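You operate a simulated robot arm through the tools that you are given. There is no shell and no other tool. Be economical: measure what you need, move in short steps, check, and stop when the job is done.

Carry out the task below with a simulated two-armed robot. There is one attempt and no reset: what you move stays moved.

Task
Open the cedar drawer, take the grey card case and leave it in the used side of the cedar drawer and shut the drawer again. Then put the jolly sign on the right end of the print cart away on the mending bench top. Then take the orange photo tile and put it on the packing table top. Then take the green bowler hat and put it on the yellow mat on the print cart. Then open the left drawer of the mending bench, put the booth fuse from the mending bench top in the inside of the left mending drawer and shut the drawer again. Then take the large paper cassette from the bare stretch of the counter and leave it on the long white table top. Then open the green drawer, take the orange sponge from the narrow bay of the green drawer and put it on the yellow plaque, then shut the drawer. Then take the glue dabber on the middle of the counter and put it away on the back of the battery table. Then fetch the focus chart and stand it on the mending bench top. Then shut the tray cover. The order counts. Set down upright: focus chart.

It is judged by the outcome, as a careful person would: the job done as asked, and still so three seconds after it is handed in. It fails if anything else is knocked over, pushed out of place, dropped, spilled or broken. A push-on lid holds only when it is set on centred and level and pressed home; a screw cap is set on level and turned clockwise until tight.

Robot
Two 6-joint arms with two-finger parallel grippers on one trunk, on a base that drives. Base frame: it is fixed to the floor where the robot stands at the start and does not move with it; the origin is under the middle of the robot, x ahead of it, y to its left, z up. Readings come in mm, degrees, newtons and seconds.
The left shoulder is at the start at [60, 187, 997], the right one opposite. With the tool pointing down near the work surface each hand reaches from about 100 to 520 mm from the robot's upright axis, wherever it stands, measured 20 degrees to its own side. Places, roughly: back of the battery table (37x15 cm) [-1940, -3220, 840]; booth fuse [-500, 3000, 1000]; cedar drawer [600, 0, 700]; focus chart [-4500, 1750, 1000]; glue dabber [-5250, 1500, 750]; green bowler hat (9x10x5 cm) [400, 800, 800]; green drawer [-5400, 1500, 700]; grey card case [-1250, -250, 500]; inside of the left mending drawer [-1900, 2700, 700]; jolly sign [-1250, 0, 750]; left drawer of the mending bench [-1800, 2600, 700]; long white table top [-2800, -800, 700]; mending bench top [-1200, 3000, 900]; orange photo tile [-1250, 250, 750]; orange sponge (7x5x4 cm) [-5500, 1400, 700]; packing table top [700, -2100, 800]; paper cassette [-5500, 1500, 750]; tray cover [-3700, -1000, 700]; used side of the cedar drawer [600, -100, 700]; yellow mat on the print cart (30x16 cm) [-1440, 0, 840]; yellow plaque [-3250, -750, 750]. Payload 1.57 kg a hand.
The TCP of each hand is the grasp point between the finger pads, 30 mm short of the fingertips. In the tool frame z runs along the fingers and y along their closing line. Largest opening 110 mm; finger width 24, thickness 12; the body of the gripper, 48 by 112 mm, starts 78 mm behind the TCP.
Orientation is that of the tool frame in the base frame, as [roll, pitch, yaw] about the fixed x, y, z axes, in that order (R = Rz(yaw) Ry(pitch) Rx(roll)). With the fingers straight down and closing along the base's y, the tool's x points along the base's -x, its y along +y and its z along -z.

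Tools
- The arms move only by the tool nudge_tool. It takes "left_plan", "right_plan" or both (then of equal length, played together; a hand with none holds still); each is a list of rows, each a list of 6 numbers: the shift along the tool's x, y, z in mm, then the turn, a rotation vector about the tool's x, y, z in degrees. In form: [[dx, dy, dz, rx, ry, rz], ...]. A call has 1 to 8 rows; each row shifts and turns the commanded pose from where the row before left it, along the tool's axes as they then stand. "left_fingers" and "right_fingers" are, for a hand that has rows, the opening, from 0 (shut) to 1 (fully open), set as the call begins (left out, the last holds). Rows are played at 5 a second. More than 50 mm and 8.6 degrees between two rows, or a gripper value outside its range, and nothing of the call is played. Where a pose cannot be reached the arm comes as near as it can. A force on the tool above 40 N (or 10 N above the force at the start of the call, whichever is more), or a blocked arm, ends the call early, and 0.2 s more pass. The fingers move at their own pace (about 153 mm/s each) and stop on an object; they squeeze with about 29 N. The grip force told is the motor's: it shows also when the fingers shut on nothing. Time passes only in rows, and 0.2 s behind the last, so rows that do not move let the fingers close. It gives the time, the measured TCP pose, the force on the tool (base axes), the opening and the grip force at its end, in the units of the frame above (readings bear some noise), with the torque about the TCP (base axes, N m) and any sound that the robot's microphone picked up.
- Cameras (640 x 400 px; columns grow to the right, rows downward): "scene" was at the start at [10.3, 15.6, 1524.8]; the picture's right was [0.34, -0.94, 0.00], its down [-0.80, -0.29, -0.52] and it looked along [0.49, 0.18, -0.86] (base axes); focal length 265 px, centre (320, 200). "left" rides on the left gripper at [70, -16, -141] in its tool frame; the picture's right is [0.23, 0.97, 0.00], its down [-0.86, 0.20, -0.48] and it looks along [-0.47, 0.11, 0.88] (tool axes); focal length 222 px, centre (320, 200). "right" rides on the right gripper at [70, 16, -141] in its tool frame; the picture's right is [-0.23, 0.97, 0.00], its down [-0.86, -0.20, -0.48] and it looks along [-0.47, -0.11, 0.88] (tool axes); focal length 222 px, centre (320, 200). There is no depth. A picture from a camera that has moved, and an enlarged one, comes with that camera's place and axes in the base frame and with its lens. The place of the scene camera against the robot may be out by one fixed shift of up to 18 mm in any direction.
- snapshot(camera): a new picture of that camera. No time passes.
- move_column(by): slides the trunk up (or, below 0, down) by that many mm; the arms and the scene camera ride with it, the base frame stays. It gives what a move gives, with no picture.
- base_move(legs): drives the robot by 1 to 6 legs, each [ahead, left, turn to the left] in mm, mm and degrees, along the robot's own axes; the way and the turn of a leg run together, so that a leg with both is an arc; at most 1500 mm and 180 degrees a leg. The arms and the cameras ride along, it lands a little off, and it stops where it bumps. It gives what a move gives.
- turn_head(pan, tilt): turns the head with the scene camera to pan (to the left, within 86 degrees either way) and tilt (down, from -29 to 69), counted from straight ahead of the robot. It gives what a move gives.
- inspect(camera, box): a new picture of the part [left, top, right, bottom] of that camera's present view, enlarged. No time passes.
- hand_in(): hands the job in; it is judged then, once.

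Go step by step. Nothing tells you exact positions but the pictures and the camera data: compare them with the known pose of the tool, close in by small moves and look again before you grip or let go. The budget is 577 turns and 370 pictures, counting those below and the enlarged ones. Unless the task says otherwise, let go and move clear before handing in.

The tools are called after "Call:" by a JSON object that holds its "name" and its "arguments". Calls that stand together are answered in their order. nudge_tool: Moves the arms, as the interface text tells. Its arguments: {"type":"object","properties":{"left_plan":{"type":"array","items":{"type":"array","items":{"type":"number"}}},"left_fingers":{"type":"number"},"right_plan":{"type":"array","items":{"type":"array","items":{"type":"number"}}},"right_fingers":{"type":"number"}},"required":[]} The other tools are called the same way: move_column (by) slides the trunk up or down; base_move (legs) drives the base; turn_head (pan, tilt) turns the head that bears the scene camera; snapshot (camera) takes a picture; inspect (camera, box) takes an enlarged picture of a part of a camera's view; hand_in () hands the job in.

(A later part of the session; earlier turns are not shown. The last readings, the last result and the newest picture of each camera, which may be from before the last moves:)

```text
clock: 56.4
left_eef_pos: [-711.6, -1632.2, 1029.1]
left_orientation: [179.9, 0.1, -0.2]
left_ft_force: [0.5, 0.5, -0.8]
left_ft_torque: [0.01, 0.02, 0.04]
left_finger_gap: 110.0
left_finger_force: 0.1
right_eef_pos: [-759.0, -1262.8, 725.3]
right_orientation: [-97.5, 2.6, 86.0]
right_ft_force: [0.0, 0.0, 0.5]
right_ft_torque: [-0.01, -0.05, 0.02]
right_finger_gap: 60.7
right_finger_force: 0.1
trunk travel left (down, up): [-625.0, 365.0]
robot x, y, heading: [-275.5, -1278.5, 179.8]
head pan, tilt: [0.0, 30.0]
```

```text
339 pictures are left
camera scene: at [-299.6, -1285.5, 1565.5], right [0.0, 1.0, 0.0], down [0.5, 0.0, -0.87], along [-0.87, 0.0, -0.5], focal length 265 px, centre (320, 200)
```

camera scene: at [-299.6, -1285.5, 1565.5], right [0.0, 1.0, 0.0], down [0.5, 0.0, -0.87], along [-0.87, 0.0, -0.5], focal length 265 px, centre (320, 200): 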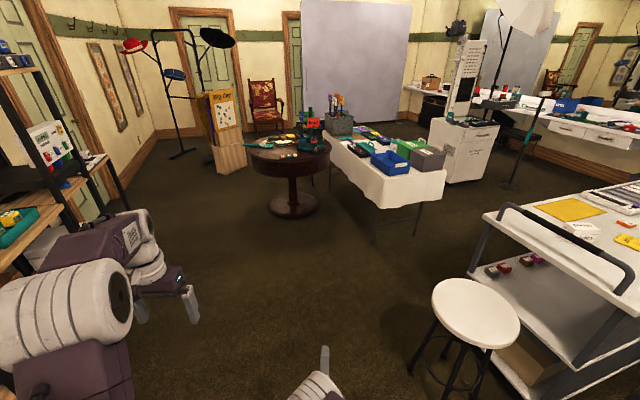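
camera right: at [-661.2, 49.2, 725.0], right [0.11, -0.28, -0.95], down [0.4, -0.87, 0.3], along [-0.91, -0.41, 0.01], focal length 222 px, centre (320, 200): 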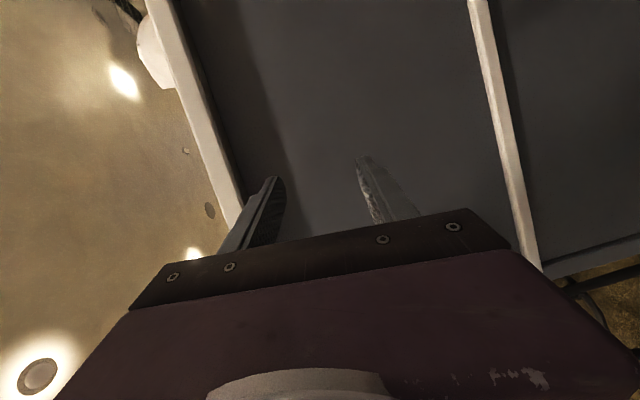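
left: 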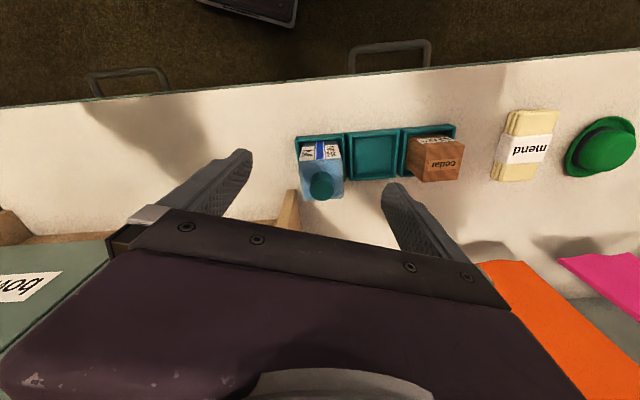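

From here the cart's open left end shows a middle shelf with small cases. I inspect.

Call:
{"name": "inspect", "arguments": {"camera": "scene", "box": [440, 190, 640, 320]}}

```text
3.08 times, centred on (540, 255) of scene
camera zoom: at [-299.6, -1285.5, 1565.5], right [0.0, 1.0, 0.0], down [0.5, 0.0, -0.87], along [-0.87, 0.0, -0.5], focal length 814 px, centre (-357, 31)
```

zoom: 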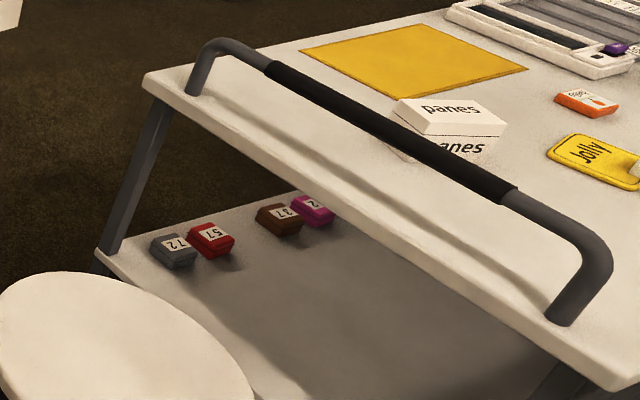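

The grey case (72) is near the far edge of the middle shelf at about [-1355, -360]. I drive to the aisle mouth between cart and white table and turn to heading 18°.

Call:
{"name": "base_move", "arguments": {"legs": [[1270, 117, 0], [0, 0, -161.8]]}}

Call:
{"name": "snapshot", "arguments": {"camera": "scene"}}

Call:
{"name": "turn_head", "arguments": {"pan": 70, "tilt": 35}}

Call:
{"name": "snapshot", "arguments": {"camera": "scene"}}

```text
clock: 69.5
left_eef_pos: [-1230.7, -910.6, 1030.4]
left_orientation: [179.9, 0.1, -163.0]
left_ft_force: [-0.2, 0.8, -0.4]
left_ft_torque: [0.0, -0.01, 0.04]
left_finger_gap: 109.9
left_finger_force: 0.1
right_eef_pos: [-1076.6, -1251.7, 725.8]
right_orientation: [-97.5, 2.5, -76.7]
right_ft_force: [0.0, 0.0, -0.4]
right_ft_torque: [0.0, 0.0, 0.03]
right_finger_gap: 60.5
right_finger_force: 0.0
trunk travel left (down, up): [-625.0, 365.0]
robot x, y, heading: [-1544.1, -1378.8, 16.7]
head pan, tilt: [0.0, 30.0]
```

```text
337 pictures are left
camera scene: at [-1506.9, -1378.2, 1565.5], right [0.29, -0.96, 0.0], down [-0.48, -0.15, -0.87], along [0.83, 0.25, -0.5], focal length 265 px, centre (320, 200)
```

scene: 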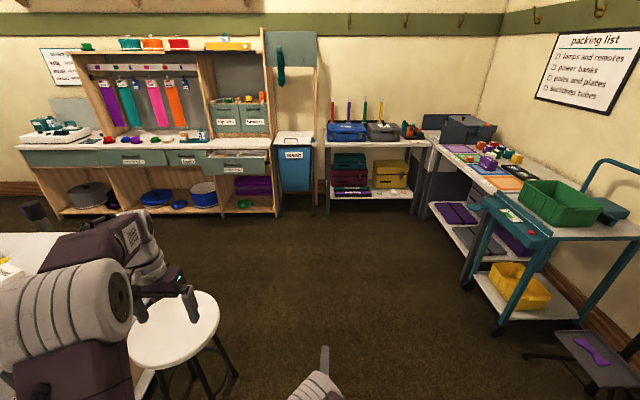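

```text
clock: 70.9
left_eef_pos: [-1231.5, -911.1, 1028.9]
left_orientation: [179.9, 0.2, -163.0]
left_ft_force: [-0.1, 0.0, -0.2]
left_ft_torque: [0.01, 0.03, -0.01]
left_finger_gap: 110.1
left_finger_force: 0.2
right_eef_pos: [-1077.5, -1251.5, 726.3]
right_orientation: [-97.5, 2.7, -76.7]
right_ft_force: [-0.1, -0.1, 0.0]
right_ft_torque: [0.02, -0.02, 0.02]
right_finger_gap: 60.3
right_finger_force: 0.0
trunk travel left (down, up): [-625.0, 365.0]
robot x, y, heading: [-1543.4, -1379.8, 17.0]
head pan, tilt: [70.0, 35.0]
```

```text
336 pictures are left
camera scene: at [-1588.6, -1316.6, 1557.7], right [1.0, -0.05, 0.0], down [-0.03, -0.57, -0.82], along [0.04, 0.82, -0.57], focal length 265 px, centre (320, 200)
```

scene: 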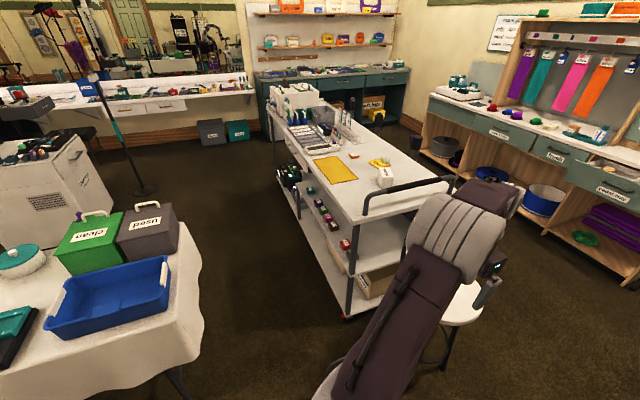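

The view shows the aisle and the open far side of the cart. I retract both hands, turning the right hand so it closes horizontally with its camera above.

Call:
{"name": "nudge_tool", "arguments": {"right_plan": [[0, 0, -22, 0, 0, -8.5], [0, 0, -22, 0, 0, -8.5], [0, 0, -22, 0, 0, -8.5], [0, 0, -22, 0, 0, -8.5], [0, 0, -22, 0, 0, -8.5], [0, 0, -22, 0, 0, -8.5], [0, 0, -22, 0, 0, -8.5], [0, 0, -22, 0, 0, -8.5]], "left_plan": [[25, 0, 0, 0, 0, 0], [25, 0, 0, 0, 0, 0], [25, 0, 0, 0, 0, 0], [25, 0, 0, 0, 0, 0], [25, 0, 0, 0, 0, 0], [25, 0, 0, 0, 0, 0], [25, 0, 0, 0, 0, 0], [25, 0, 0, 0, 0, 0]]}}

Call:
{"name": "nudge_tool", "arguments": {"right_plan": [[0, 0, 0, 0, 0, -7], [0, 0, 0, 0, 0, -7], [0, 0, 0, 0, 0, -5]]}}

```text
clock: 72.3
left_eef_pos: [-1369.8, -954.2, 1029.7]
left_orientation: [179.8, 0.2, -163.1]
left_ft_force: [-1.0, -0.1, 0.5]
left_ft_torque: [0.0, -0.04, 0.06]
left_finger_gap: 110.0
left_finger_force: 0.0
right_eef_pos: [-1145.4, -1303.2, 761.7]
right_orientation: [-98.1, -41.2, -82.4]
right_ft_force: [-0.1, 0.3, -0.2]
right_ft_torque: [0.04, 0.02, 0.0]
right_finger_gap: 60.2
right_finger_force: 0.0
trunk travel left (down, up): [-625.0, 365.0]
robot x, y, heading: [-1542.8, -1378.2, 16.8]
head pan, tilt: [70.0, 35.0]
stopped in row 7 (right hand): the arm was blocked; the commanded pose is now the measured one
```

```text
clock: 73.1
left_eef_pos: [-1371.3, -953.2, 1029.1]
left_orientation: [180.0, 0.1, -163.0]
left_ft_force: [0.1, 0.6, -0.1]
left_ft_torque: [-0.02, -0.02, -0.02]
left_finger_gap: 110.0
left_finger_force: 0.1
right_eef_pos: [-1145.1, -1303.9, 761.6]
right_orientation: [-102.4, -60.0, -76.7]
right_ft_force: [0.0, 0.5, -0.1]
right_ft_torque: [-0.02, 0.04, 0.0]
right_finger_gap: 60.6
right_finger_force: 0.1
trunk travel left (down, up): [-625.0, 365.0]
robot x, y, heading: [-1544.1, -1376.0, 16.9]
head pan, tilt: [70.0, 35.0]
```

The hand retracted to about 400 mm ahead before blocking. I finish the wrist turn and strafe left along the aisle.

Call:
{"name": "nudge_tool", "arguments": {"right_plan": [[0, 0, 0, 0, 0, -8], [0, 0, 0, 0, 0, -8], [0, 0, 0, 0, 0, -8], [0, 0, 0, 0, 0, -4]]}}

Call:
{"name": "base_move", "arguments": {"legs": [[-100, 400, 1]]}}

Call:
{"name": "turn_head", "arguments": {"pan": 20, "tilt": 45}}

Call:
{"name": "snapshot", "arguments": {"camera": "scene"}}

```text
clock: 74.1
left_eef_pos: [-1369.0, -953.3, 1028.9]
left_orientation: [179.9, 0.2, -163.0]
left_ft_force: [-0.7, -0.2, -0.4]
left_ft_torque: [-0.01, 0.01, 0.0]
left_finger_gap: 110.2
left_finger_force: 0.0
right_eef_pos: [-1145.5, -1302.8, 761.5]
right_orientation: [-168.3, -83.6, -9.6]
right_ft_force: [0.0, -0.7, 0.6]
right_ft_torque: [-0.01, 0.04, 0.0]
right_finger_gap: 60.4
right_finger_force: 0.1
trunk travel left (down, up): [-625.0, 365.0]
robot x, y, heading: [-1542.9, -1381.8, 16.6]
head pan, tilt: [70.0, 35.0]
```

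```text
clock: 76.6
left_eef_pos: [-1592.3, -600.3, 1029.6]
left_orientation: [179.8, 0.1, -162.0]
left_ft_force: [-0.6, 0.2, 0.2]
left_ft_torque: [-0.01, -0.03, -0.01]
left_finger_gap: 109.9
left_finger_force: 0.1
right_eef_pos: [-1361.9, -946.4, 761.6]
right_orientation: [-167.2, -83.8, -9.5]
right_ft_force: [0.1, -0.7, -0.3]
right_ft_torque: [0.01, -0.02, 0.0]
right_finger_gap: 60.7
right_finger_force: 0.1
trunk travel left (down, up): [-625.0, 365.0]
robot x, y, heading: [-1756.7, -1029.8, 17.9]
head pan, tilt: [70.0, 35.0]
```

```text
clock: 77.8
left_eef_pos: [-1591.9, -599.7, 1029.3]
left_orientation: [179.9, 0.3, -162.0]
left_ft_force: [-0.4, -0.9, -0.3]
left_ft_torque: [0.0, 0.02, -0.03]
left_finger_gap: 110.0
left_finger_force: 0.1
right_eef_pos: [-1362.1, -945.5, 761.2]
right_orientation: [-166.9, -83.7, -9.9]
right_ft_force: [0.5, 0.7, -0.4]
right_ft_torque: [-0.03, 0.01, 0.04]
right_finger_gap: 60.6
right_finger_force: 0.1
trunk travel left (down, up): [-625.0, 365.0]
robot x, y, heading: [-1759.2, -1029.4, 17.7]
head pan, tilt: [20.0, 45.0]
```

```text
335 pictures are left
camera scene: at [-1744.2, -1004.3, 1542.9], right [0.62, -0.79, 0.0], down [-0.56, -0.44, -0.71], along [0.56, 0.44, -0.71], focal length 265 px, centre (320, 200)
```

scene: 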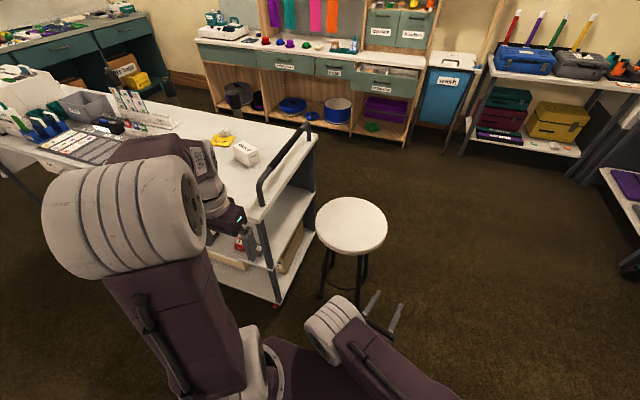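

I move halfway along and look at the clearances on both sides.

Call:
{"name": "base_move", "arguments": {"legs": [[20, 250, 0]]}}

Call:
{"name": "turn_head", "arguments": {"pan": 86, "tilt": 50}}

Call:
{"name": "snapshot", "arguments": {"camera": "scene"}}

Call:
{"name": "snapshot", "arguments": {"camera": "right"}}

```text
clock: 79.6
left_eef_pos: [-1649.8, -358.9, 1029.4]
left_orientation: [180.0, 0.2, -162.2]
left_ft_force: [-0.2, 0.6, 0.1]
left_ft_torque: [-0.01, 0.02, -0.03]
left_finger_gap: 110.2
left_finger_force: 0.1
right_eef_pos: [-1418.8, -703.9, 760.9]
right_orientation: [-167.0, -83.7, -9.8]
right_ft_force: [0.5, 0.0, 0.0]
right_ft_torque: [0.01, -0.02, -0.01]
right_finger_gap: 60.5
right_finger_force: 0.0
trunk travel left (down, up): [-625.0, 365.0]
robot x, y, heading: [-1814.8, -786.0, 18.0]
head pan, tilt: [20.0, 45.0]
```

```text
clock: 81.0
left_eef_pos: [-1649.5, -359.8, 1029.0]
left_orientation: [179.9, 0.1, -162.1]
left_ft_force: [1.0, 0.3, 0.3]
left_ft_torque: [0.0, -0.05, -0.01]
left_finger_gap: 110.3
left_finger_force: 0.1
right_eef_pos: [-1419.3, -705.5, 761.4]
right_orientation: [-166.9, -83.8, -10.2]
right_ft_force: [-0.2, -0.4, 0.4]
right_ft_torque: [0.0, -0.01, 0.02]
right_finger_gap: 60.4
right_finger_force: 0.0
trunk travel left (down, up): [-625.0, 365.0]
robot x, y, heading: [-1814.4, -787.7, 17.8]
head pan, tilt: [85.9, 50.0]
```

```text
334 pictures are left
camera scene: at [-1883.7, -739.0, 1536.0], right [0.97, 0.24, 0.0], down [0.18, -0.74, -0.64], along [-0.15, 0.62, -0.77], focal length 265 px, centre (320, 200)
```

scene: 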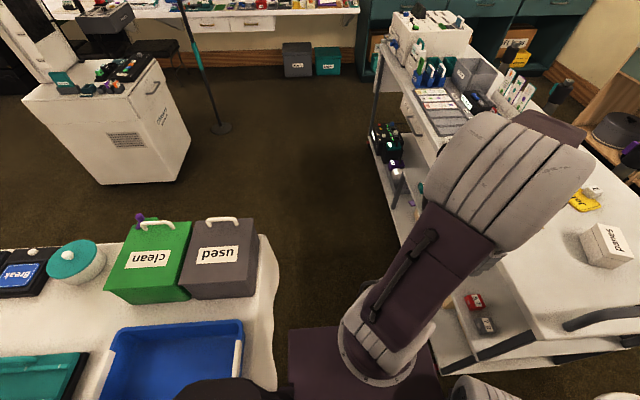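

```text
333 pictures are left
camera right: at [-1551.4, -730.7, 845.4], right [0.03, -0.97, -0.25], down [-0.58, 0.19, -0.79], along [0.81, 0.17, -0.55], focal length 222 px, centre (320, 200)
```

right: 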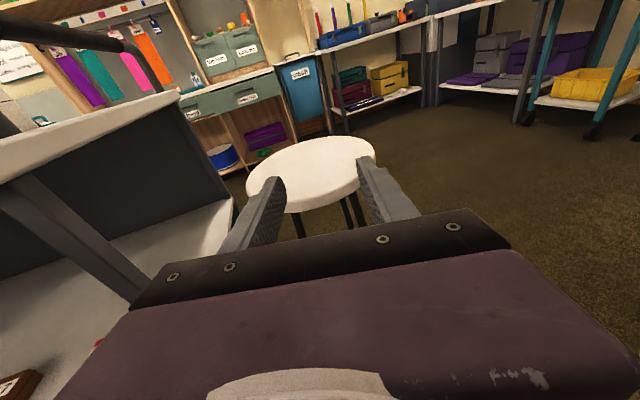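

The left hand already stands before the grey case, so I will use it with a 45° forward tilt. I lower the trunk 400 mm and tilt the left hand.

Call:
{"name": "move_column", "arguments": {"by": -400}}

Call:
{"name": "nudge_tool", "arguments": {"left_plan": [[0, 0, 0, 0, -8, 0], [0, 0, 0, 0, -8, 0], [0, 0, 0, 0, -8, 0], [0, 0, 0, 0, -8, 0], [0, 0, 0, 0, -8, 0], [0, 0, 0, 0, -5, 0]], "left_fingers": 0.6}}

Call:
{"name": "snapshot", "arguments": {"camera": "left"}}

Call:
{"name": "snapshot", "arguments": {"camera": "scene"}}

```text
clock: 84.8
left_eef_pos: [-1648.2, -358.9, 630.1]
left_orientation: [179.9, 0.2, -162.1]
left_ft_force: [0.6, 0.0, 0.1]
left_ft_torque: [-0.03, 0.0, 0.0]
left_finger_gap: 109.8
left_finger_force: 0.0
right_eef_pos: [-1418.3, -703.6, 361.2]
right_orientation: [-166.7, -83.7, -10.1]
right_ft_force: [0.1, 0.3, -0.5]
right_ft_torque: [0.0, -0.01, -0.01]
right_finger_gap: 60.7
right_finger_force: 0.0
trunk travel left (down, up): [-225.0, 765.0]
robot x, y, heading: [-1817.7, -784.4, 17.9]
head pan, tilt: [85.9, 50.0]
```

```text
clock: 86.2
left_eef_pos: [-1649.4, -346.6, 635.2]
left_orientation: [-180.0, 45.1, -162.0]
left_ft_force: [-0.2, 0.0, 0.9]
left_ft_torque: [0.0, -0.01, 0.0]
left_finger_gap: 65.9
left_finger_force: 0.1
left hand out of reach, approached as far as the arm can: row 6
right_eef_pos: [-1418.7, -704.7, 361.4]
right_orientation: [-166.9, -83.6, -10.0]
right_ft_force: [-0.2, -0.2, 0.4]
right_ft_torque: [0.0, 0.01, 0.03]
right_finger_gap: 60.4
right_finger_force: 0.0
trunk travel left (down, up): [-225.0, 765.0]
robot x, y, heading: [-1813.9, -787.4, 18.0]
head pan, tilt: [85.9, 50.0]
```

```text
332 pictures are left
camera left: at [-1786.7, -407.9, 686.8], right [-0.45, 0.88, -0.16], down [0.19, 0.27, 0.94], along [0.87, 0.4, -0.29], focal length 222 px, centre (320, 200)
```

left: 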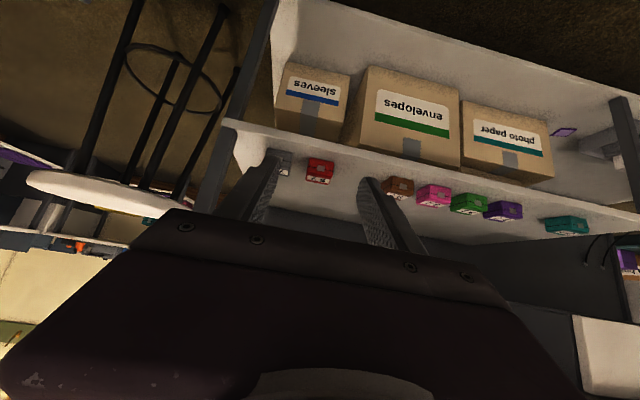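

```text
331 pictures are left
camera scene: at [-1883.9, -738.8, 1136.0], right [0.97, 0.24, 0.0], down [0.18, -0.74, -0.64], along [-0.15, 0.62, -0.77], focal length 265 px, centre (320, 200)
```

scene: 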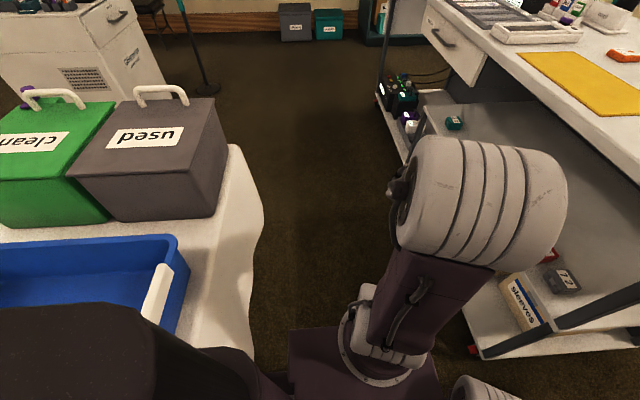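

The grey case is around [-1375, -325, 505]. I move the left hand to just before it and look again.

Call:
{"name": "nudge_tool", "arguments": {"left_plan": [[-20, -16, 40, 0, 0, 0], [-21, -16, 41, 0, 0, 0], [-21, -16, 41, 0, 0, 0], [-21, -16, 41, 0, 0, 0]]}}

Call:
{"name": "snapshot", "arguments": {"camera": "left"}}

Call:
{"name": "snapshot", "arguments": {"camera": "scene"}}

```text
clock: 87.2
left_eef_pos: [-1463.8, -351.9, 579.7]
left_orientation: [179.8, 45.1, -162.2]
left_ft_force: [-0.5, 0.5, -0.5]
left_ft_torque: [0.03, 0.0, -0.02]
left_finger_gap: 66.0
left_finger_force: 0.1
left hand out of reach, approached as far as the arm can: row 1
right_eef_pos: [-1419.8, -705.3, 362.0]
right_orientation: [-167.0, -83.6, -9.7]
right_ft_force: [0.7, -0.8, 0.8]
right_ft_torque: [-0.02, -0.04, 0.0]
right_finger_gap: 60.5
right_finger_force: 0.1
trunk travel left (down, up): [-225.0, 765.0]
robot x, y, heading: [-1818.1, -790.5, 17.6]
head pan, tilt: [85.9, 50.0]
```

```text
330 pictures are left
camera left: at [-1600.1, -412.5, 630.9], right [-0.45, 0.88, -0.16], down [0.19, 0.27, 0.94], along [0.87, 0.4, -0.29], focal length 222 px, centre (320, 200)
```

left: 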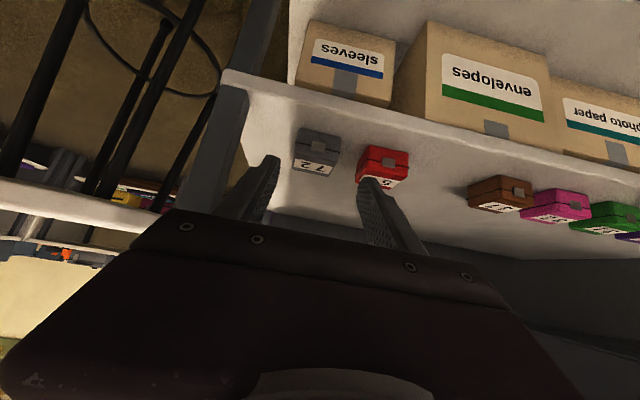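

```text
329 pictures are left
camera scene: at [-1883.6, -738.8, 1136.0], right [0.97, 0.24, 0.0], down [0.18, -0.74, -0.64], along [-0.15, 0.62, -0.77], focal length 265 px, centre (320, 200)
```

scene: 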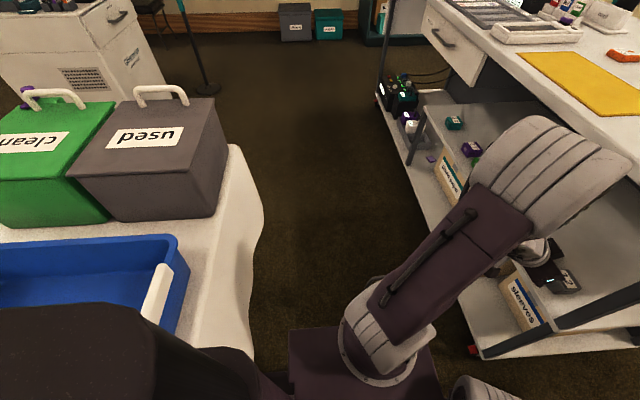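

The case center is near [-1348, -313, 483] and the hand lines up laterally. I widen the fingers and advance most of the way.

Call:
{"name": "nudge_tool", "arguments": {"left_plan": [[-8, 0, 35, 0, 0, 0], [-8, 0, 35, 0, 0, 0], [-6, 0, 30, 0, 0, 0]], "left_fingers": 0.76}}

Call:
{"name": "snapshot", "arguments": {"camera": "left"}}

```text
clock: 88.0
left_eef_pos: [-1380.1, -324.4, 526.9]
left_orientation: [179.8, 45.2, -162.1]
left_ft_force: [0.0, 0.8, -0.4]
left_ft_torque: [0.0, 0.02, -0.03]
left_finger_gap: 83.8
left_finger_force: 0.0
right_eef_pos: [-1419.7, -705.8, 361.0]
right_orientation: [-167.0, -83.6, -10.0]
right_ft_force: [0.8, -0.6, 0.4]
right_ft_torque: [-0.01, 0.0, 0.0]
right_finger_gap: 60.5
right_finger_force: 0.1
trunk travel left (down, up): [-225.0, 765.0]
robot x, y, heading: [-1816.9, -787.1, 17.9]
head pan, tilt: [85.9, 50.0]
```

```text
328 pictures are left
camera left: at [-1518.0, -385.3, 577.0], right [-0.45, 0.88, -0.16], down [0.19, 0.27, 0.94], along [0.87, 0.4, -0.29], focal length 222 px, centre (320, 200)
```

left: 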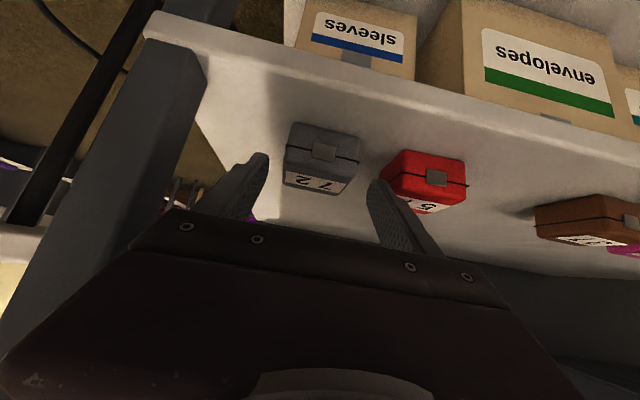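

Aligned between the fingers. I advance the last 40 mm and close.

Call:
{"name": "nudge_tool", "arguments": {"left_plan": [[-4, -1, 20, 0, 0, 0], [-5, -1, 20, 0, 0, 0]]}}

Call:
{"name": "snapshot", "arguments": {"camera": "left"}}

```text
clock: 88.6
left_eef_pos: [-1350.8, -316.1, 510.0]
left_orientation: [179.7, 45.5, -162.1]
left_ft_force: [-22.3, -6.8, 25.7]
left_ft_torque: [-1.21, 0.04, -1.05]
left_finger_gap: 83.1
left_finger_force: 0.0
right_eef_pos: [-1420.4, -705.2, 364.1]
right_orientation: [-164.9, -84.0, -11.8]
right_ft_force: [-0.3, 0.4, 0.5]
right_ft_torque: [-0.01, 0.01, 0.0]
right_finger_gap: 60.5
right_finger_force: 0.1
trunk travel left (down, up): [-225.0, 765.0]
robot x, y, heading: [-1817.2, -787.4, 18.0]
head pan, tilt: [85.9, 50.0]
```

```text
327 pictures are left
camera left: at [-1487.7, -377.6, 559.3], right [-0.45, 0.88, -0.16], down [0.18, 0.27, 0.95], along [0.87, 0.4, -0.28], focal length 222 px, centre (320, 200)
```

left: 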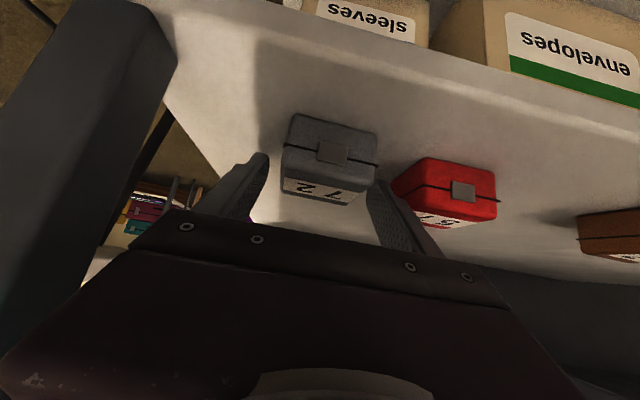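

The tips touch the shelf; the case is between the fingers. I lift 8 mm and close.

Call:
{"name": "nudge_tool", "arguments": {"left_plan": [[1, 2, -12, 0, 0, 0], [0, 0, 0, 0, 0, 0]]}}

Call:
{"name": "nudge_tool", "arguments": {"left_plan": [[0, 0, 0, 0, 0, 0], [0, 0, 0, 0, 0, 0], [0, 0, 0, 0, 0, 0]], "left_fingers": 0}}

Call:
{"name": "snapshot", "arguments": {"camera": "left"}}

```text
clock: 89.2
left_eef_pos: [-1356.7, -316.6, 511.4]
left_orientation: [179.7, 45.1, -162.1]
left_ft_force: [0.5, 0.2, 0.4]
left_ft_torque: [0.0, -0.01, 0.0]
left_finger_gap: 83.6
left_finger_force: 0.0
right_eef_pos: [-1418.0, -704.8, 361.0]
right_orientation: [-166.9, -83.6, -10.0]
right_ft_force: [-0.1, 0.5, 0.2]
right_ft_torque: [0.02, -0.02, 0.0]
right_finger_gap: 60.4
right_finger_force: 0.0
trunk travel left (down, up): [-225.0, 765.0]
robot x, y, heading: [-1815.1, -786.7, 18.0]
head pan, tilt: [85.9, 50.0]
```

```text
clock: 90.0
left_eef_pos: [-1356.7, -317.7, 513.2]
left_orientation: [179.7, 45.2, -162.2]
left_ft_force: [1.2, 0.1, -0.1]
left_ft_torque: [0.04, 0.01, 0.0]
left_finger_gap: 51.3
left_finger_force: 29.6
right_eef_pos: [-1419.4, -705.3, 361.9]
right_orientation: [-166.8, -83.7, -10.1]
right_ft_force: [-0.1, -0.2, 1.2]
right_ft_torque: [-0.01, 0.01, -0.01]
right_finger_gap: 60.4
right_finger_force: 0.1
trunk travel left (down, up): [-225.0, 765.0]
robot x, y, heading: [-1813.7, -787.6, 17.9]
head pan, tilt: [85.9, 50.0]
```

```text
326 pictures are left
camera left: at [-1494.4, -377.3, 563.2], right [-0.45, 0.88, -0.16], down [0.19, 0.27, 0.94], along [0.87, 0.4, -0.29], focal length 222 px, centre (320, 200)
```

left: 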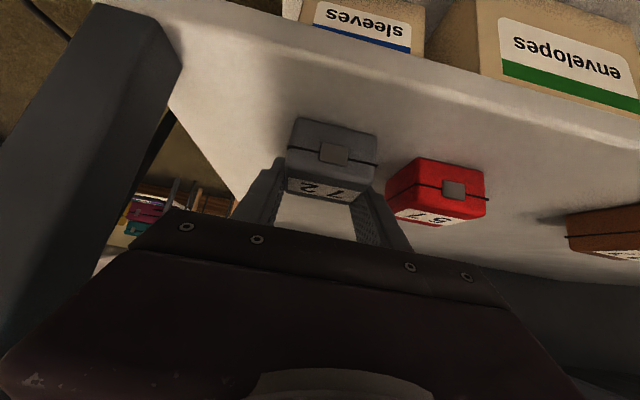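

Gripped (51 mm). I lift and retract out of the shelf.

Call:
{"name": "nudge_tool", "arguments": {"left_plan": [[-20, 0, -20, 0, 0, 0], [-10, 0, -10, 0, 0, 0], [25, 0, -25, 0, 0, 0], [25, 0, -25, 0, 0, 0], [25, 0, -25, 0, 0, 0], [25, 0, -25, 0, 0, 0], [25, 0, -25, 0, 0, 0]]}}

Call:
{"name": "snapshot", "arguments": {"camera": "left"}}

```text
clock: 91.6
left_eef_pos: [-1519.6, -363.3, 554.9]
left_orientation: [179.8, 45.1, -162.2]
left_ft_force: [0.0, 0.2, -1.1]
left_ft_torque: [0.0, -0.01, -0.03]
left_finger_gap: 51.2
left_finger_force: 29.3
left hand out of reach, approached as far as the arm can: row 7
right_eef_pos: [-1419.1, -705.1, 361.7]
right_orientation: [-166.9, -83.6, -9.9]
right_ft_force: [-0.3, -0.3, 1.2]
right_ft_torque: [0.0, -0.03, -0.01]
right_finger_gap: 60.5
right_finger_force: 0.1
trunk travel left (down, up): [-225.0, 765.0]
robot x, y, heading: [-1817.5, -788.3, 17.9]
head pan, tilt: [85.9, 50.0]
```

```text
325 pictures are left
camera left: at [-1656.9, -424.7, 606.1], right [-0.45, 0.88, -0.16], down [0.19, 0.27, 0.94], along [0.87, 0.4, -0.29], focal length 222 px, centre (320, 200)
```

left: 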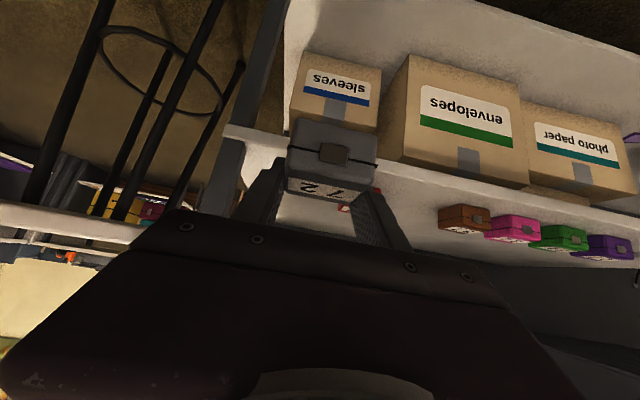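

The case is out of the shelf. I raise the trunk and drive back around: strafe out of the aisle, go forward to the counter and shift left to the drawer.

Call:
{"name": "move_column", "arguments": {"by": 400}}

Call:
{"name": "base_move", "arguments": {"legs": [[0, -610, 0], [1000, 0, 0], [750, 0, 0]]}}

Call:
{"name": "turn_head", "arguments": {"pan": 25, "tilt": 45}}

Call:
{"name": "snapshot", "arguments": {"camera": "scene"}}

```text
clock: 95.4
left_eef_pos: [-1519.8, -363.4, 954.6]
left_orientation: [179.9, 45.1, -162.2]
left_ft_force: [-0.3, -0.4, -0.5]
left_ft_torque: [0.05, -0.02, 0.0]
left_finger_gap: 51.1
left_finger_force: 29.0
right_eef_pos: [-1419.5, -705.1, 762.4]
right_orientation: [-167.0, -83.7, -9.9]
right_ft_force: [0.6, 0.8, 0.0]
right_ft_torque: [-0.01, -0.03, -0.02]
right_finger_gap: 60.5
right_finger_force: 0.0
trunk travel left (down, up): [-625.0, 365.0]
robot x, y, heading: [-1817.1, -786.1, 17.8]
head pan, tilt: [85.9, 50.0]
```

```text
clock: 107.3
left_eef_pos: [342.7, -413.4, 955.4]
left_orientation: [179.9, 45.1, -162.6]
left_ft_force: [0.6, 0.0, -0.7]
left_ft_torque: [-0.02, 0.01, 0.0]
left_finger_gap: 51.4
left_finger_force: 29.1
right_eef_pos: [439.9, -756.0, 760.5]
right_orientation: [-166.9, -83.5, -10.4]
right_ft_force: [1.0, 1.0, -0.3]
right_ft_torque: [0.04, -0.01, 0.02]
right_finger_gap: 60.2
right_finger_force: 0.1
trunk travel left (down, up): [-625.0, 365.0]
robot x, y, heading: [41.8, -833.0, 17.2]
head pan, tilt: [85.9, 50.0]
```

```text
clock: 108.7
left_eef_pos: [343.1, -412.3, 955.5]
left_orientation: [179.9, 45.1, -162.6]
left_ft_force: [-0.6, 0.7, 0.4]
left_ft_torque: [0.0, -0.02, 0.01]
left_finger_gap: 51.1
left_finger_force: 28.7
right_eef_pos: [439.3, -757.3, 761.6]
right_orientation: [-166.8, -83.7, -10.6]
right_ft_force: [-0.2, -0.2, 0.9]
right_ft_torque: [-0.02, -0.01, 0.01]
right_finger_gap: 60.4
right_finger_force: 0.2
trunk travel left (down, up): [-625.0, 365.0]
robot x, y, heading: [47.1, -835.3, 17.6]
head pan, tilt: [25.0, 45.0]
```

```text
324 pictures are left
camera scene: at [52.6, -805.6, 1542.9], right [0.68, -0.74, 0.0], down [-0.52, -0.48, -0.71], along [0.52, 0.48, -0.71], focal length 265 px, centre (320, 200)
```

scene: 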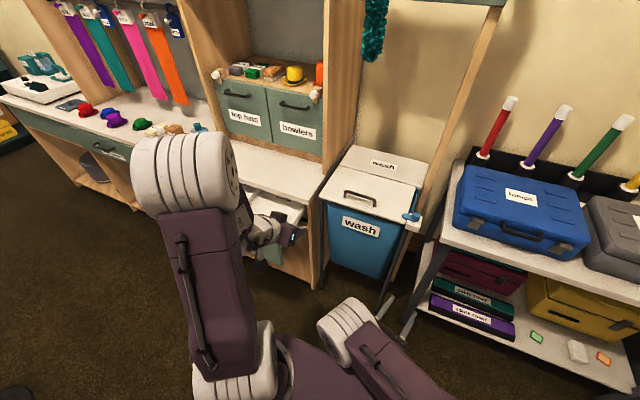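

I raise the trunk 150 mm so the hands clear, and move to stand before the drawer.

Call:
{"name": "move_column", "arguments": {"by": 150}}

Call:
{"name": "base_move", "arguments": {"legs": [[0, 277, 0.5], [110, 0, 0]]}}

Call:
{"name": "turn_head", "arguments": {"pan": 15, "tilt": 60}}

Call:
{"name": "snapshot", "arguments": {"camera": "scene"}}

Call:
{"name": "snapshot", "arguments": {"camera": "left"}}

```text
clock: 110.4
left_eef_pos: [342.2, -413.7, 1105.5]
left_orientation: [180.0, 45.1, -162.6]
left_ft_force: [0.1, 0.0, -0.3]
left_ft_torque: [0.02, -0.01, 0.0]
left_finger_gap: 51.0
left_finger_force: 29.1
right_eef_pos: [439.8, -755.6, 911.4]
right_orientation: [-166.8, -83.6, -10.4]
right_ft_force: [0.8, 0.0, 0.1]
right_ft_torque: [0.01, 0.03, -0.01]
right_finger_gap: 60.7
right_finger_force: 0.1
trunk travel left (down, up): [-775.0, 215.0]
robot x, y, heading: [45.5, -834.3, 17.3]
head pan, tilt: [25.0, 45.0]
```

```text
clock: 113.2
left_eef_pos: [357.3, -111.5, 1105.3]
left_orientation: [179.9, 45.2, -162.1]
left_ft_force: [0.6, 0.1, -1.5]
left_ft_torque: [0.0, 0.02, -0.01]
left_finger_gap: 51.1
left_finger_force: 28.6
right_eef_pos: [458.4, -452.2, 910.4]
right_orientation: [-166.9, -83.7, -9.9]
right_ft_force: [-0.1, -1.1, -0.2]
right_ft_torque: [-0.02, 0.02, -0.01]
right_finger_gap: 60.5
right_finger_force: 0.1
trunk travel left (down, up): [-775.0, 215.0]
robot x, y, heading: [60.9, -535.6, 18.1]
head pan, tilt: [25.0, 45.0]
```

```text
clock: 113.9
left_eef_pos: [358.7, -112.8, 1105.5]
left_orientation: [179.9, 45.1, -162.1]
left_ft_force: [0.3, 0.2, -0.3]
left_ft_torque: [0.0, 0.0, 0.01]
left_finger_gap: 50.9
left_finger_force: 28.7
right_eef_pos: [460.1, -452.6, 911.1]
right_orientation: [-166.9, -83.6, -9.9]
right_ft_force: [0.5, -0.1, -0.6]
right_ft_torque: [-0.03, 0.02, -0.03]
right_finger_gap: 60.4
right_finger_force: 0.0
trunk travel left (down, up): [-775.0, 215.0]
robot x, y, heading: [62.1, -538.8, 17.9]
head pan, tilt: [15.0, 60.0]
```

```text
323 pictures are left
camera scene: at [69.9, -526.0, 1673.4], right [0.55, -0.84, 0.0], down [-0.73, -0.47, -0.5], along [0.42, 0.27, -0.87], focal length 265 px, centre (320, 200)
```

scene: 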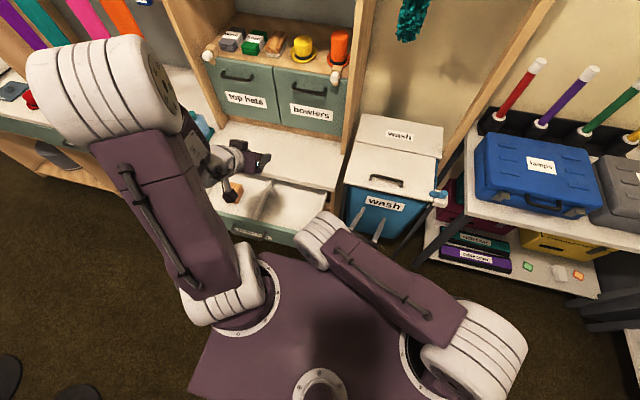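

```text
322 pictures are left
camera left: at [221.7, -173.1, 1156.0], right [-0.45, 0.88, -0.16], down [0.19, 0.27, 0.94], along [0.87, 0.4, -0.29], focal length 222 px, centre (320, 200)
```

left: 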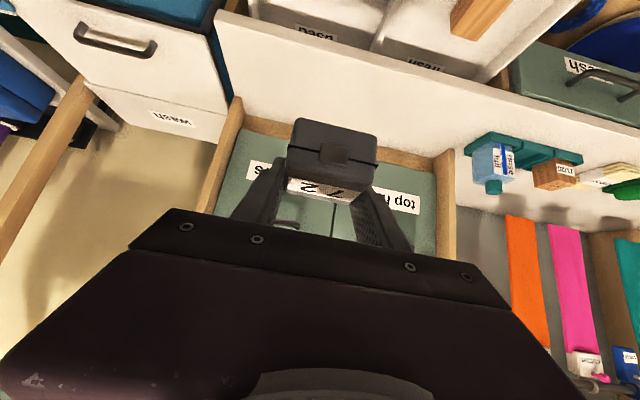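

The used bay is centered about [445, −139]. I lessen the hand's tilt to 30° to keep the wrist camera clear of the drawer front, move over the bay and partway down.

Call:
{"name": "nudge_tool", "arguments": {"left_plan": [[0, 0, 0, 0, 7.5, 0], [0, 0, 0, 0, 7.5, 0], [-34, -25, 20, 0, 0, 0], [-34, -25, 20, 0, 0, 0], [25, 0, 43, 0, 0, 0], [25, 0, 43, 0, 0, 0], [25, 0, 43, 0, 0, 0], [25, 0, 43, 0, 0, 0]]}}

Call:
{"name": "snapshot", "arguments": {"camera": "left"}}

Call:
{"name": "snapshot", "arguments": {"camera": "scene"}}

```text
clock: 115.7
left_eef_pos: [453.8, -128.0, 921.2]
left_orientation: [-179.3, 29.8, -161.7]
left_ft_force: [0.1, -0.1, 0.4]
left_ft_torque: [-0.05, -0.04, -0.01]
left_finger_gap: 51.2
left_finger_force: 29.1
left hand out of reach, approached as far as the arm can: row 8
right_eef_pos: [460.0, -453.0, 911.5]
right_orientation: [-167.4, -83.6, -9.4]
right_ft_force: [-0.1, 0.0, -0.3]
right_ft_torque: [-0.01, 0.01, 0.01]
right_finger_gap: 60.6
right_finger_force: 0.1
trunk travel left (down, up): [-775.0, 215.0]
robot x, y, heading: [66.6, -536.4, 18.2]
head pan, tilt: [15.0, 60.0]
```

```text
321 pictures are left
camera left: at [334.1, -181.1, 1010.1], right [-0.49, 0.87, -0.12], down [0.42, 0.35, 0.84], along [0.77, 0.36, -0.53], focal length 222 px, centre (320, 200)
```

left: 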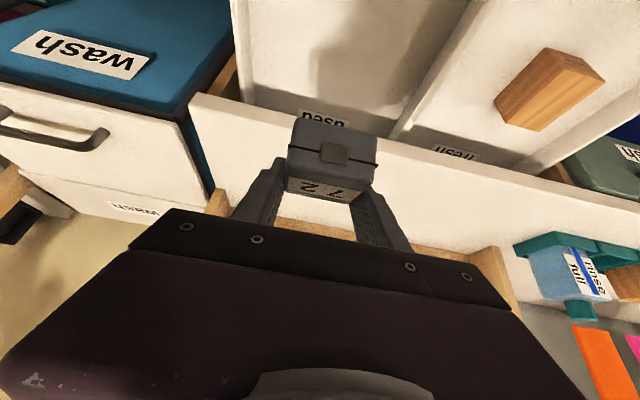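

```text
320 pictures are left
camera scene: at [69.4, -524.7, 1673.4], right [0.54, -0.84, 0.0], down [-0.73, -0.47, -0.5], along [0.42, 0.27, -0.87], focal length 265 px, centre (320, 200)
```

scene: 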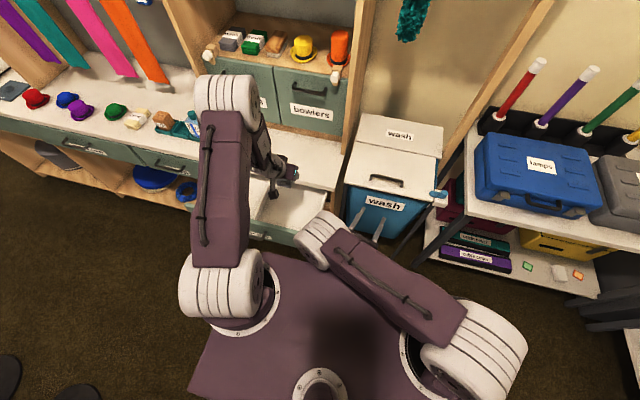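

The bay spans u −369…−149 and I'm centered; I move back 22 mm and lower with the column.

Call:
{"name": "nudge_tool", "arguments": {"left_plan": [[19, 0, -11, 0, 0, 0]]}}

Call:
{"name": "move_column", "arguments": {"by": -160}}

Call:
{"name": "snapshot", "arguments": {"camera": "left"}}

Call:
{"name": "snapshot", "arguments": {"camera": "scene"}}

```text
clock: 116.1
left_eef_pos: [440.4, -124.8, 928.2]
left_orientation: [-179.0, 29.9, -161.8]
left_ft_force: [-0.5, 0.1, 0.1]
left_ft_torque: [0.0, -0.02, 0.04]
left_finger_gap: 51.4
left_finger_force: 29.5
left hand out of reach, approached as far as the arm can: row 1
right_eef_pos: [458.2, -452.2, 911.2]
right_orientation: [-166.8, -83.7, -9.8]
right_ft_force: [-0.1, -0.2, 0.8]
right_ft_torque: [0.01, 0.05, -0.01]
right_finger_gap: 60.6
right_finger_force: 0.0
trunk travel left (down, up): [-775.0, 215.0]
robot x, y, heading: [65.1, -536.4, 17.9]
head pan, tilt: [15.0, 60.0]
```

```text
clock: 118.0
left_eef_pos: [440.9, -125.9, 768.9]
left_orientation: [-179.1, 29.7, -161.7]
left_ft_force: [1.5, -1.2, -0.4]
left_ft_torque: [-0.01, 0.0, -0.03]
left_finger_gap: 51.1
left_finger_force: 28.5
right_eef_pos: [458.6, -453.3, 751.2]
right_orientation: [-166.4, -83.7, -10.2]
right_ft_force: [0.7, 0.3, 0.1]
right_ft_torque: [0.0, -0.03, -0.01]
right_finger_gap: 60.5
right_finger_force: 0.1
trunk travel left (down, up): [-615.0, 375.0]
robot x, y, heading: [64.6, -536.8, 18.0]
head pan, tilt: [15.0, 60.0]
```

```text
319 pictures are left
camera left: at [321.1, -180.0, 858.0], right [-0.49, 0.87, -0.13], down [0.42, 0.36, 0.84], along [0.77, 0.35, -0.53], focal length 222 px, centre (320, 200)
```

left: 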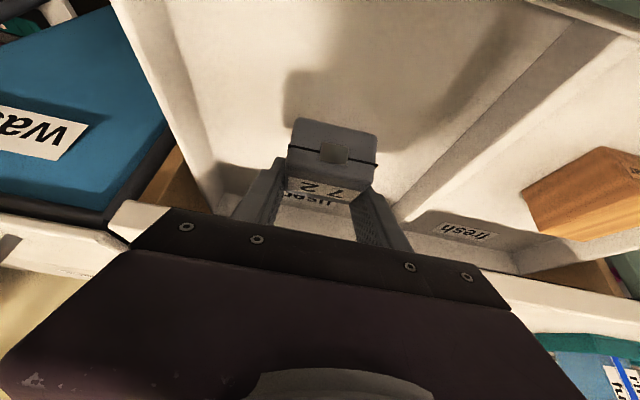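

```text
318 pictures are left
camera scene: at [68.8, -526.5, 1513.4], right [0.54, -0.84, 0.0], down [-0.73, -0.47, -0.5], along [0.42, 0.27, -0.87], focal length 265 px, centre (320, 200)
```

scene: 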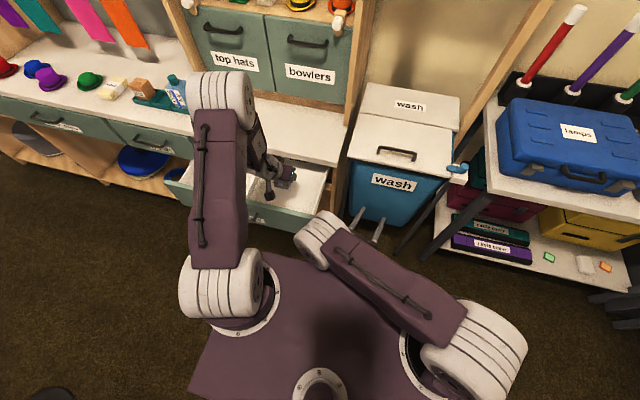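

The case hangs over the used bay. I lower in small steps.

Call:
{"name": "nudge_tool", "arguments": {"left_plan": [[4, 0, 7, 0, 0, 0], [4, 0, 7, 0, 0, 0], [4, 0, 7, 0, 0, 0], [4, 0, 7, 0, 0, 0]]}}

Call:
{"name": "snapshot", "arguments": {"camera": "left"}}

```text
clock: 119.0
left_eef_pos: [444.8, -123.8, 737.8]
left_orientation: [-178.4, 29.5, -161.3]
left_ft_force: [0.7, -0.4, -0.5]
left_ft_torque: [0.04, -0.01, 0.0]
left_finger_gap: 51.1
left_finger_force: 28.5
left hand out of reach, approached as far as the arm can: row 4
right_eef_pos: [459.1, -454.2, 752.0]
right_orientation: [-166.8, -83.6, -10.0]
right_ft_force: [0.5, -0.2, 0.0]
right_ft_torque: [-0.03, 0.01, 0.0]
right_finger_gap: 60.6
right_finger_force: 0.0
trunk travel left (down, up): [-615.0, 375.0]
robot x, y, heading: [61.6, -534.9, 18.1]
head pan, tilt: [15.0, 60.0]
```

```text
317 pictures are left
camera left: at [324.6, -176.0, 827.8], right [-0.48, 0.86, -0.14], down [0.42, 0.37, 0.83], along [0.77, 0.35, -0.54], focal length 222 px, centre (320, 200)
```

left: 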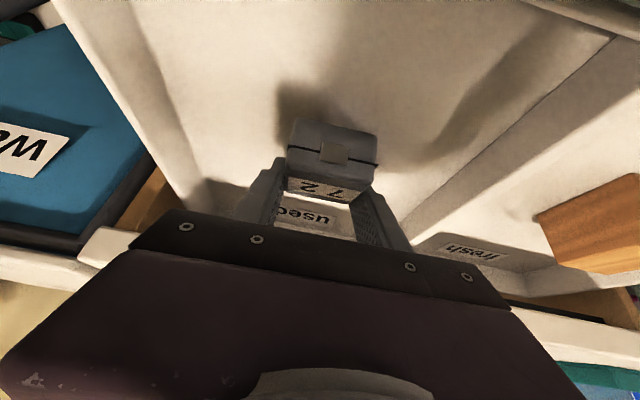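

Not yet touching. I use the column for the final descent.

Call:
{"name": "move_column", "arguments": {"by": -15}}

Call:
{"name": "snapshot", "arguments": {"camera": "left"}}

```text
clock: 119.6
left_eef_pos: [444.6, -124.0, 724.1]
left_orientation: [-178.4, 29.5, -161.6]
left_ft_force: [0.4, -0.6, 4.9]
left_ft_torque: [0.13, -0.01, -0.02]
left_finger_gap: 51.1
left_finger_force: 29.2
right_eef_pos: [458.6, -454.3, 737.2]
right_orientation: [-166.6, -83.7, -10.2]
right_ft_force: [0.1, 0.6, -0.4]
right_ft_torque: [0.0, -0.01, -0.05]
right_finger_gap: 60.4
right_finger_force: 0.0
trunk travel left (down, up): [-600.0, 390.0]
robot x, y, heading: [63.1, -539.2, 17.9]
head pan, tilt: [15.0, 60.0]
```

```text
316 pictures are left
camera left: at [324.6, -176.3, 813.3], right [-0.48, 0.86, -0.14], down [0.42, 0.36, 0.83], along [0.77, 0.35, -0.54], focal length 222 px, centre (320, 200)
```

left: 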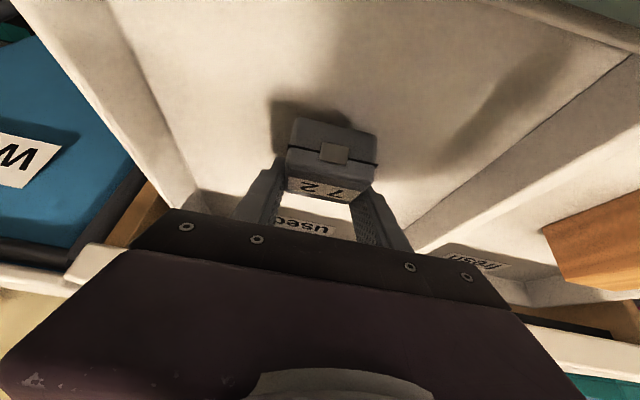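

Contact (5 N). I release and lift away with the column.

Call:
{"name": "nudge_tool", "arguments": {"left_plan": [[0, 0, 0, 0, 0, 0], [0, 0, 0, 0, 0, 0]], "left_fingers": 0.75}}

Call:
{"name": "move_column", "arguments": {"by": 200}}

Call:
{"name": "snapshot", "arguments": {"camera": "left"}}

```text
clock: 120.2
left_eef_pos: [444.4, -123.9, 723.7]
left_orientation: [-178.3, 29.4, -161.5]
left_ft_force: [-0.2, -0.5, -0.5]
left_ft_torque: [0.03, 0.01, 0.01]
left_finger_gap: 82.6
left_finger_force: 0.2
right_eef_pos: [458.3, -452.3, 736.3]
right_orientation: [-166.7, -83.6, -9.9]
right_ft_force: [-0.2, -0.5, -0.7]
right_ft_torque: [-0.02, 0.02, -0.01]
right_finger_gap: 60.2
right_finger_force: 0.1
trunk travel left (down, up): [-600.0, 390.0]
robot x, y, heading: [65.7, -539.5, 18.0]
head pan, tilt: [15.0, 60.0]
```

```text
clock: 122.3
left_eef_pos: [445.5, -123.7, 923.5]
left_orientation: [-178.3, 29.5, -161.6]
left_ft_force: [-0.1, -0.8, 0.3]
left_ft_torque: [-0.04, -0.03, -0.01]
left_finger_gap: 82.5
left_finger_force: 0.1
right_eef_pos: [459.5, -452.9, 935.6]
right_orientation: [-166.8, -83.6, -9.8]
right_ft_force: [-0.1, 0.3, 0.2]
right_ft_torque: [-0.01, 0.0, 0.02]
right_finger_gap: 60.4
right_finger_force: 0.0
trunk travel left (down, up): [-800.0, 190.0]
robot x, y, heading: [66.5, -538.3, 17.8]
head pan, tilt: [15.0, 60.0]
```

```text
315 pictures are left
camera left: at [324.6, -176.1, 1012.9], right [-0.48, 0.86, -0.14], down [0.42, 0.36, 0.83], along [0.77, 0.35, -0.54], focal length 222 px, centre (320, 200)
```

left: 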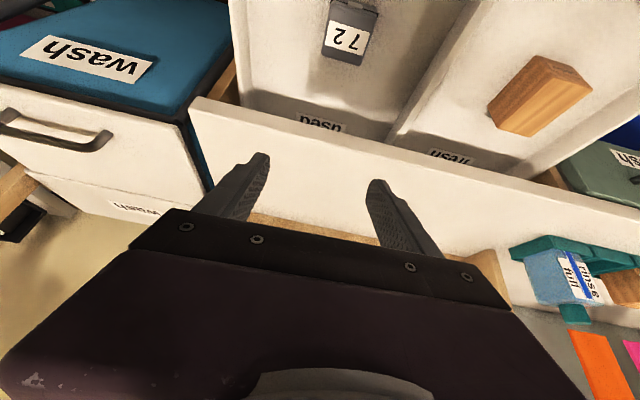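

The case lies in the used bay. I back up, and will push the drawer shut with the closed left fingertips just right of the handle.

Call:
{"name": "base_move", "arguments": {"legs": [[-190, 0, 0], [0, 40, 0]]}}

Call:
{"name": "nudge_tool", "arguments": {"left_plan": [[0, 0, 0, 0, 0, 0], [0, 0, 0, 0, 0, 0]], "left_fingers": 0}}

Call:
{"name": "snapshot", "arguments": {"camera": "left"}}

```text
clock: 124.4
left_eef_pos: [251.6, -148.5, 924.1]
left_orientation: [-178.6, 29.5, -161.7]
left_ft_force: [0.3, 0.2, 0.2]
left_ft_torque: [0.05, 0.02, 0.03]
left_finger_gap: 82.5
left_finger_force: 0.0
right_eef_pos: [265.3, -479.1, 935.4]
right_orientation: [-164.9, -83.4, -11.8]
right_ft_force: [0.0, -1.1, -0.1]
right_ft_torque: [-0.01, 0.01, 0.05]
right_finger_gap: 60.7
right_finger_force: 0.0
trunk travel left (down, up): [-800.0, 190.0]
robot x, y, heading: [-131.0, -563.0, 18.1]
head pan, tilt: [15.0, 60.0]
```

```text
clock: 125.0
left_eef_pos: [251.6, -146.8, 922.7]
left_orientation: [-178.4, 29.5, -161.6]
left_ft_force: [-0.4, -0.9, -0.1]
left_ft_torque: [-0.01, -0.01, 0.03]
left_finger_gap: 0.1
left_finger_force: 21.8
right_eef_pos: [265.1, -476.9, 935.5]
right_orientation: [-166.4, -83.7, -10.4]
right_ft_force: [-0.5, 0.7, -0.6]
right_ft_torque: [-0.01, -0.01, -0.03]
right_finger_gap: 60.5
right_finger_force: 0.2
trunk travel left (down, up): [-800.0, 190.0]
robot x, y, heading: [-127.6, -562.6, 18.2]
head pan, tilt: [15.0, 60.0]
```

```text
314 pictures are left
camera left: at [130.4, -199.2, 1013.1], right [-0.48, 0.86, -0.14], down [0.42, 0.36, 0.83], along [0.77, 0.35, -0.54], focal length 222 px, centre (320, 200)
```

left: 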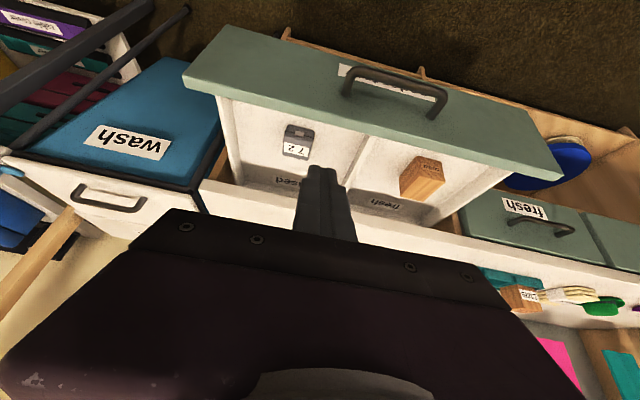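

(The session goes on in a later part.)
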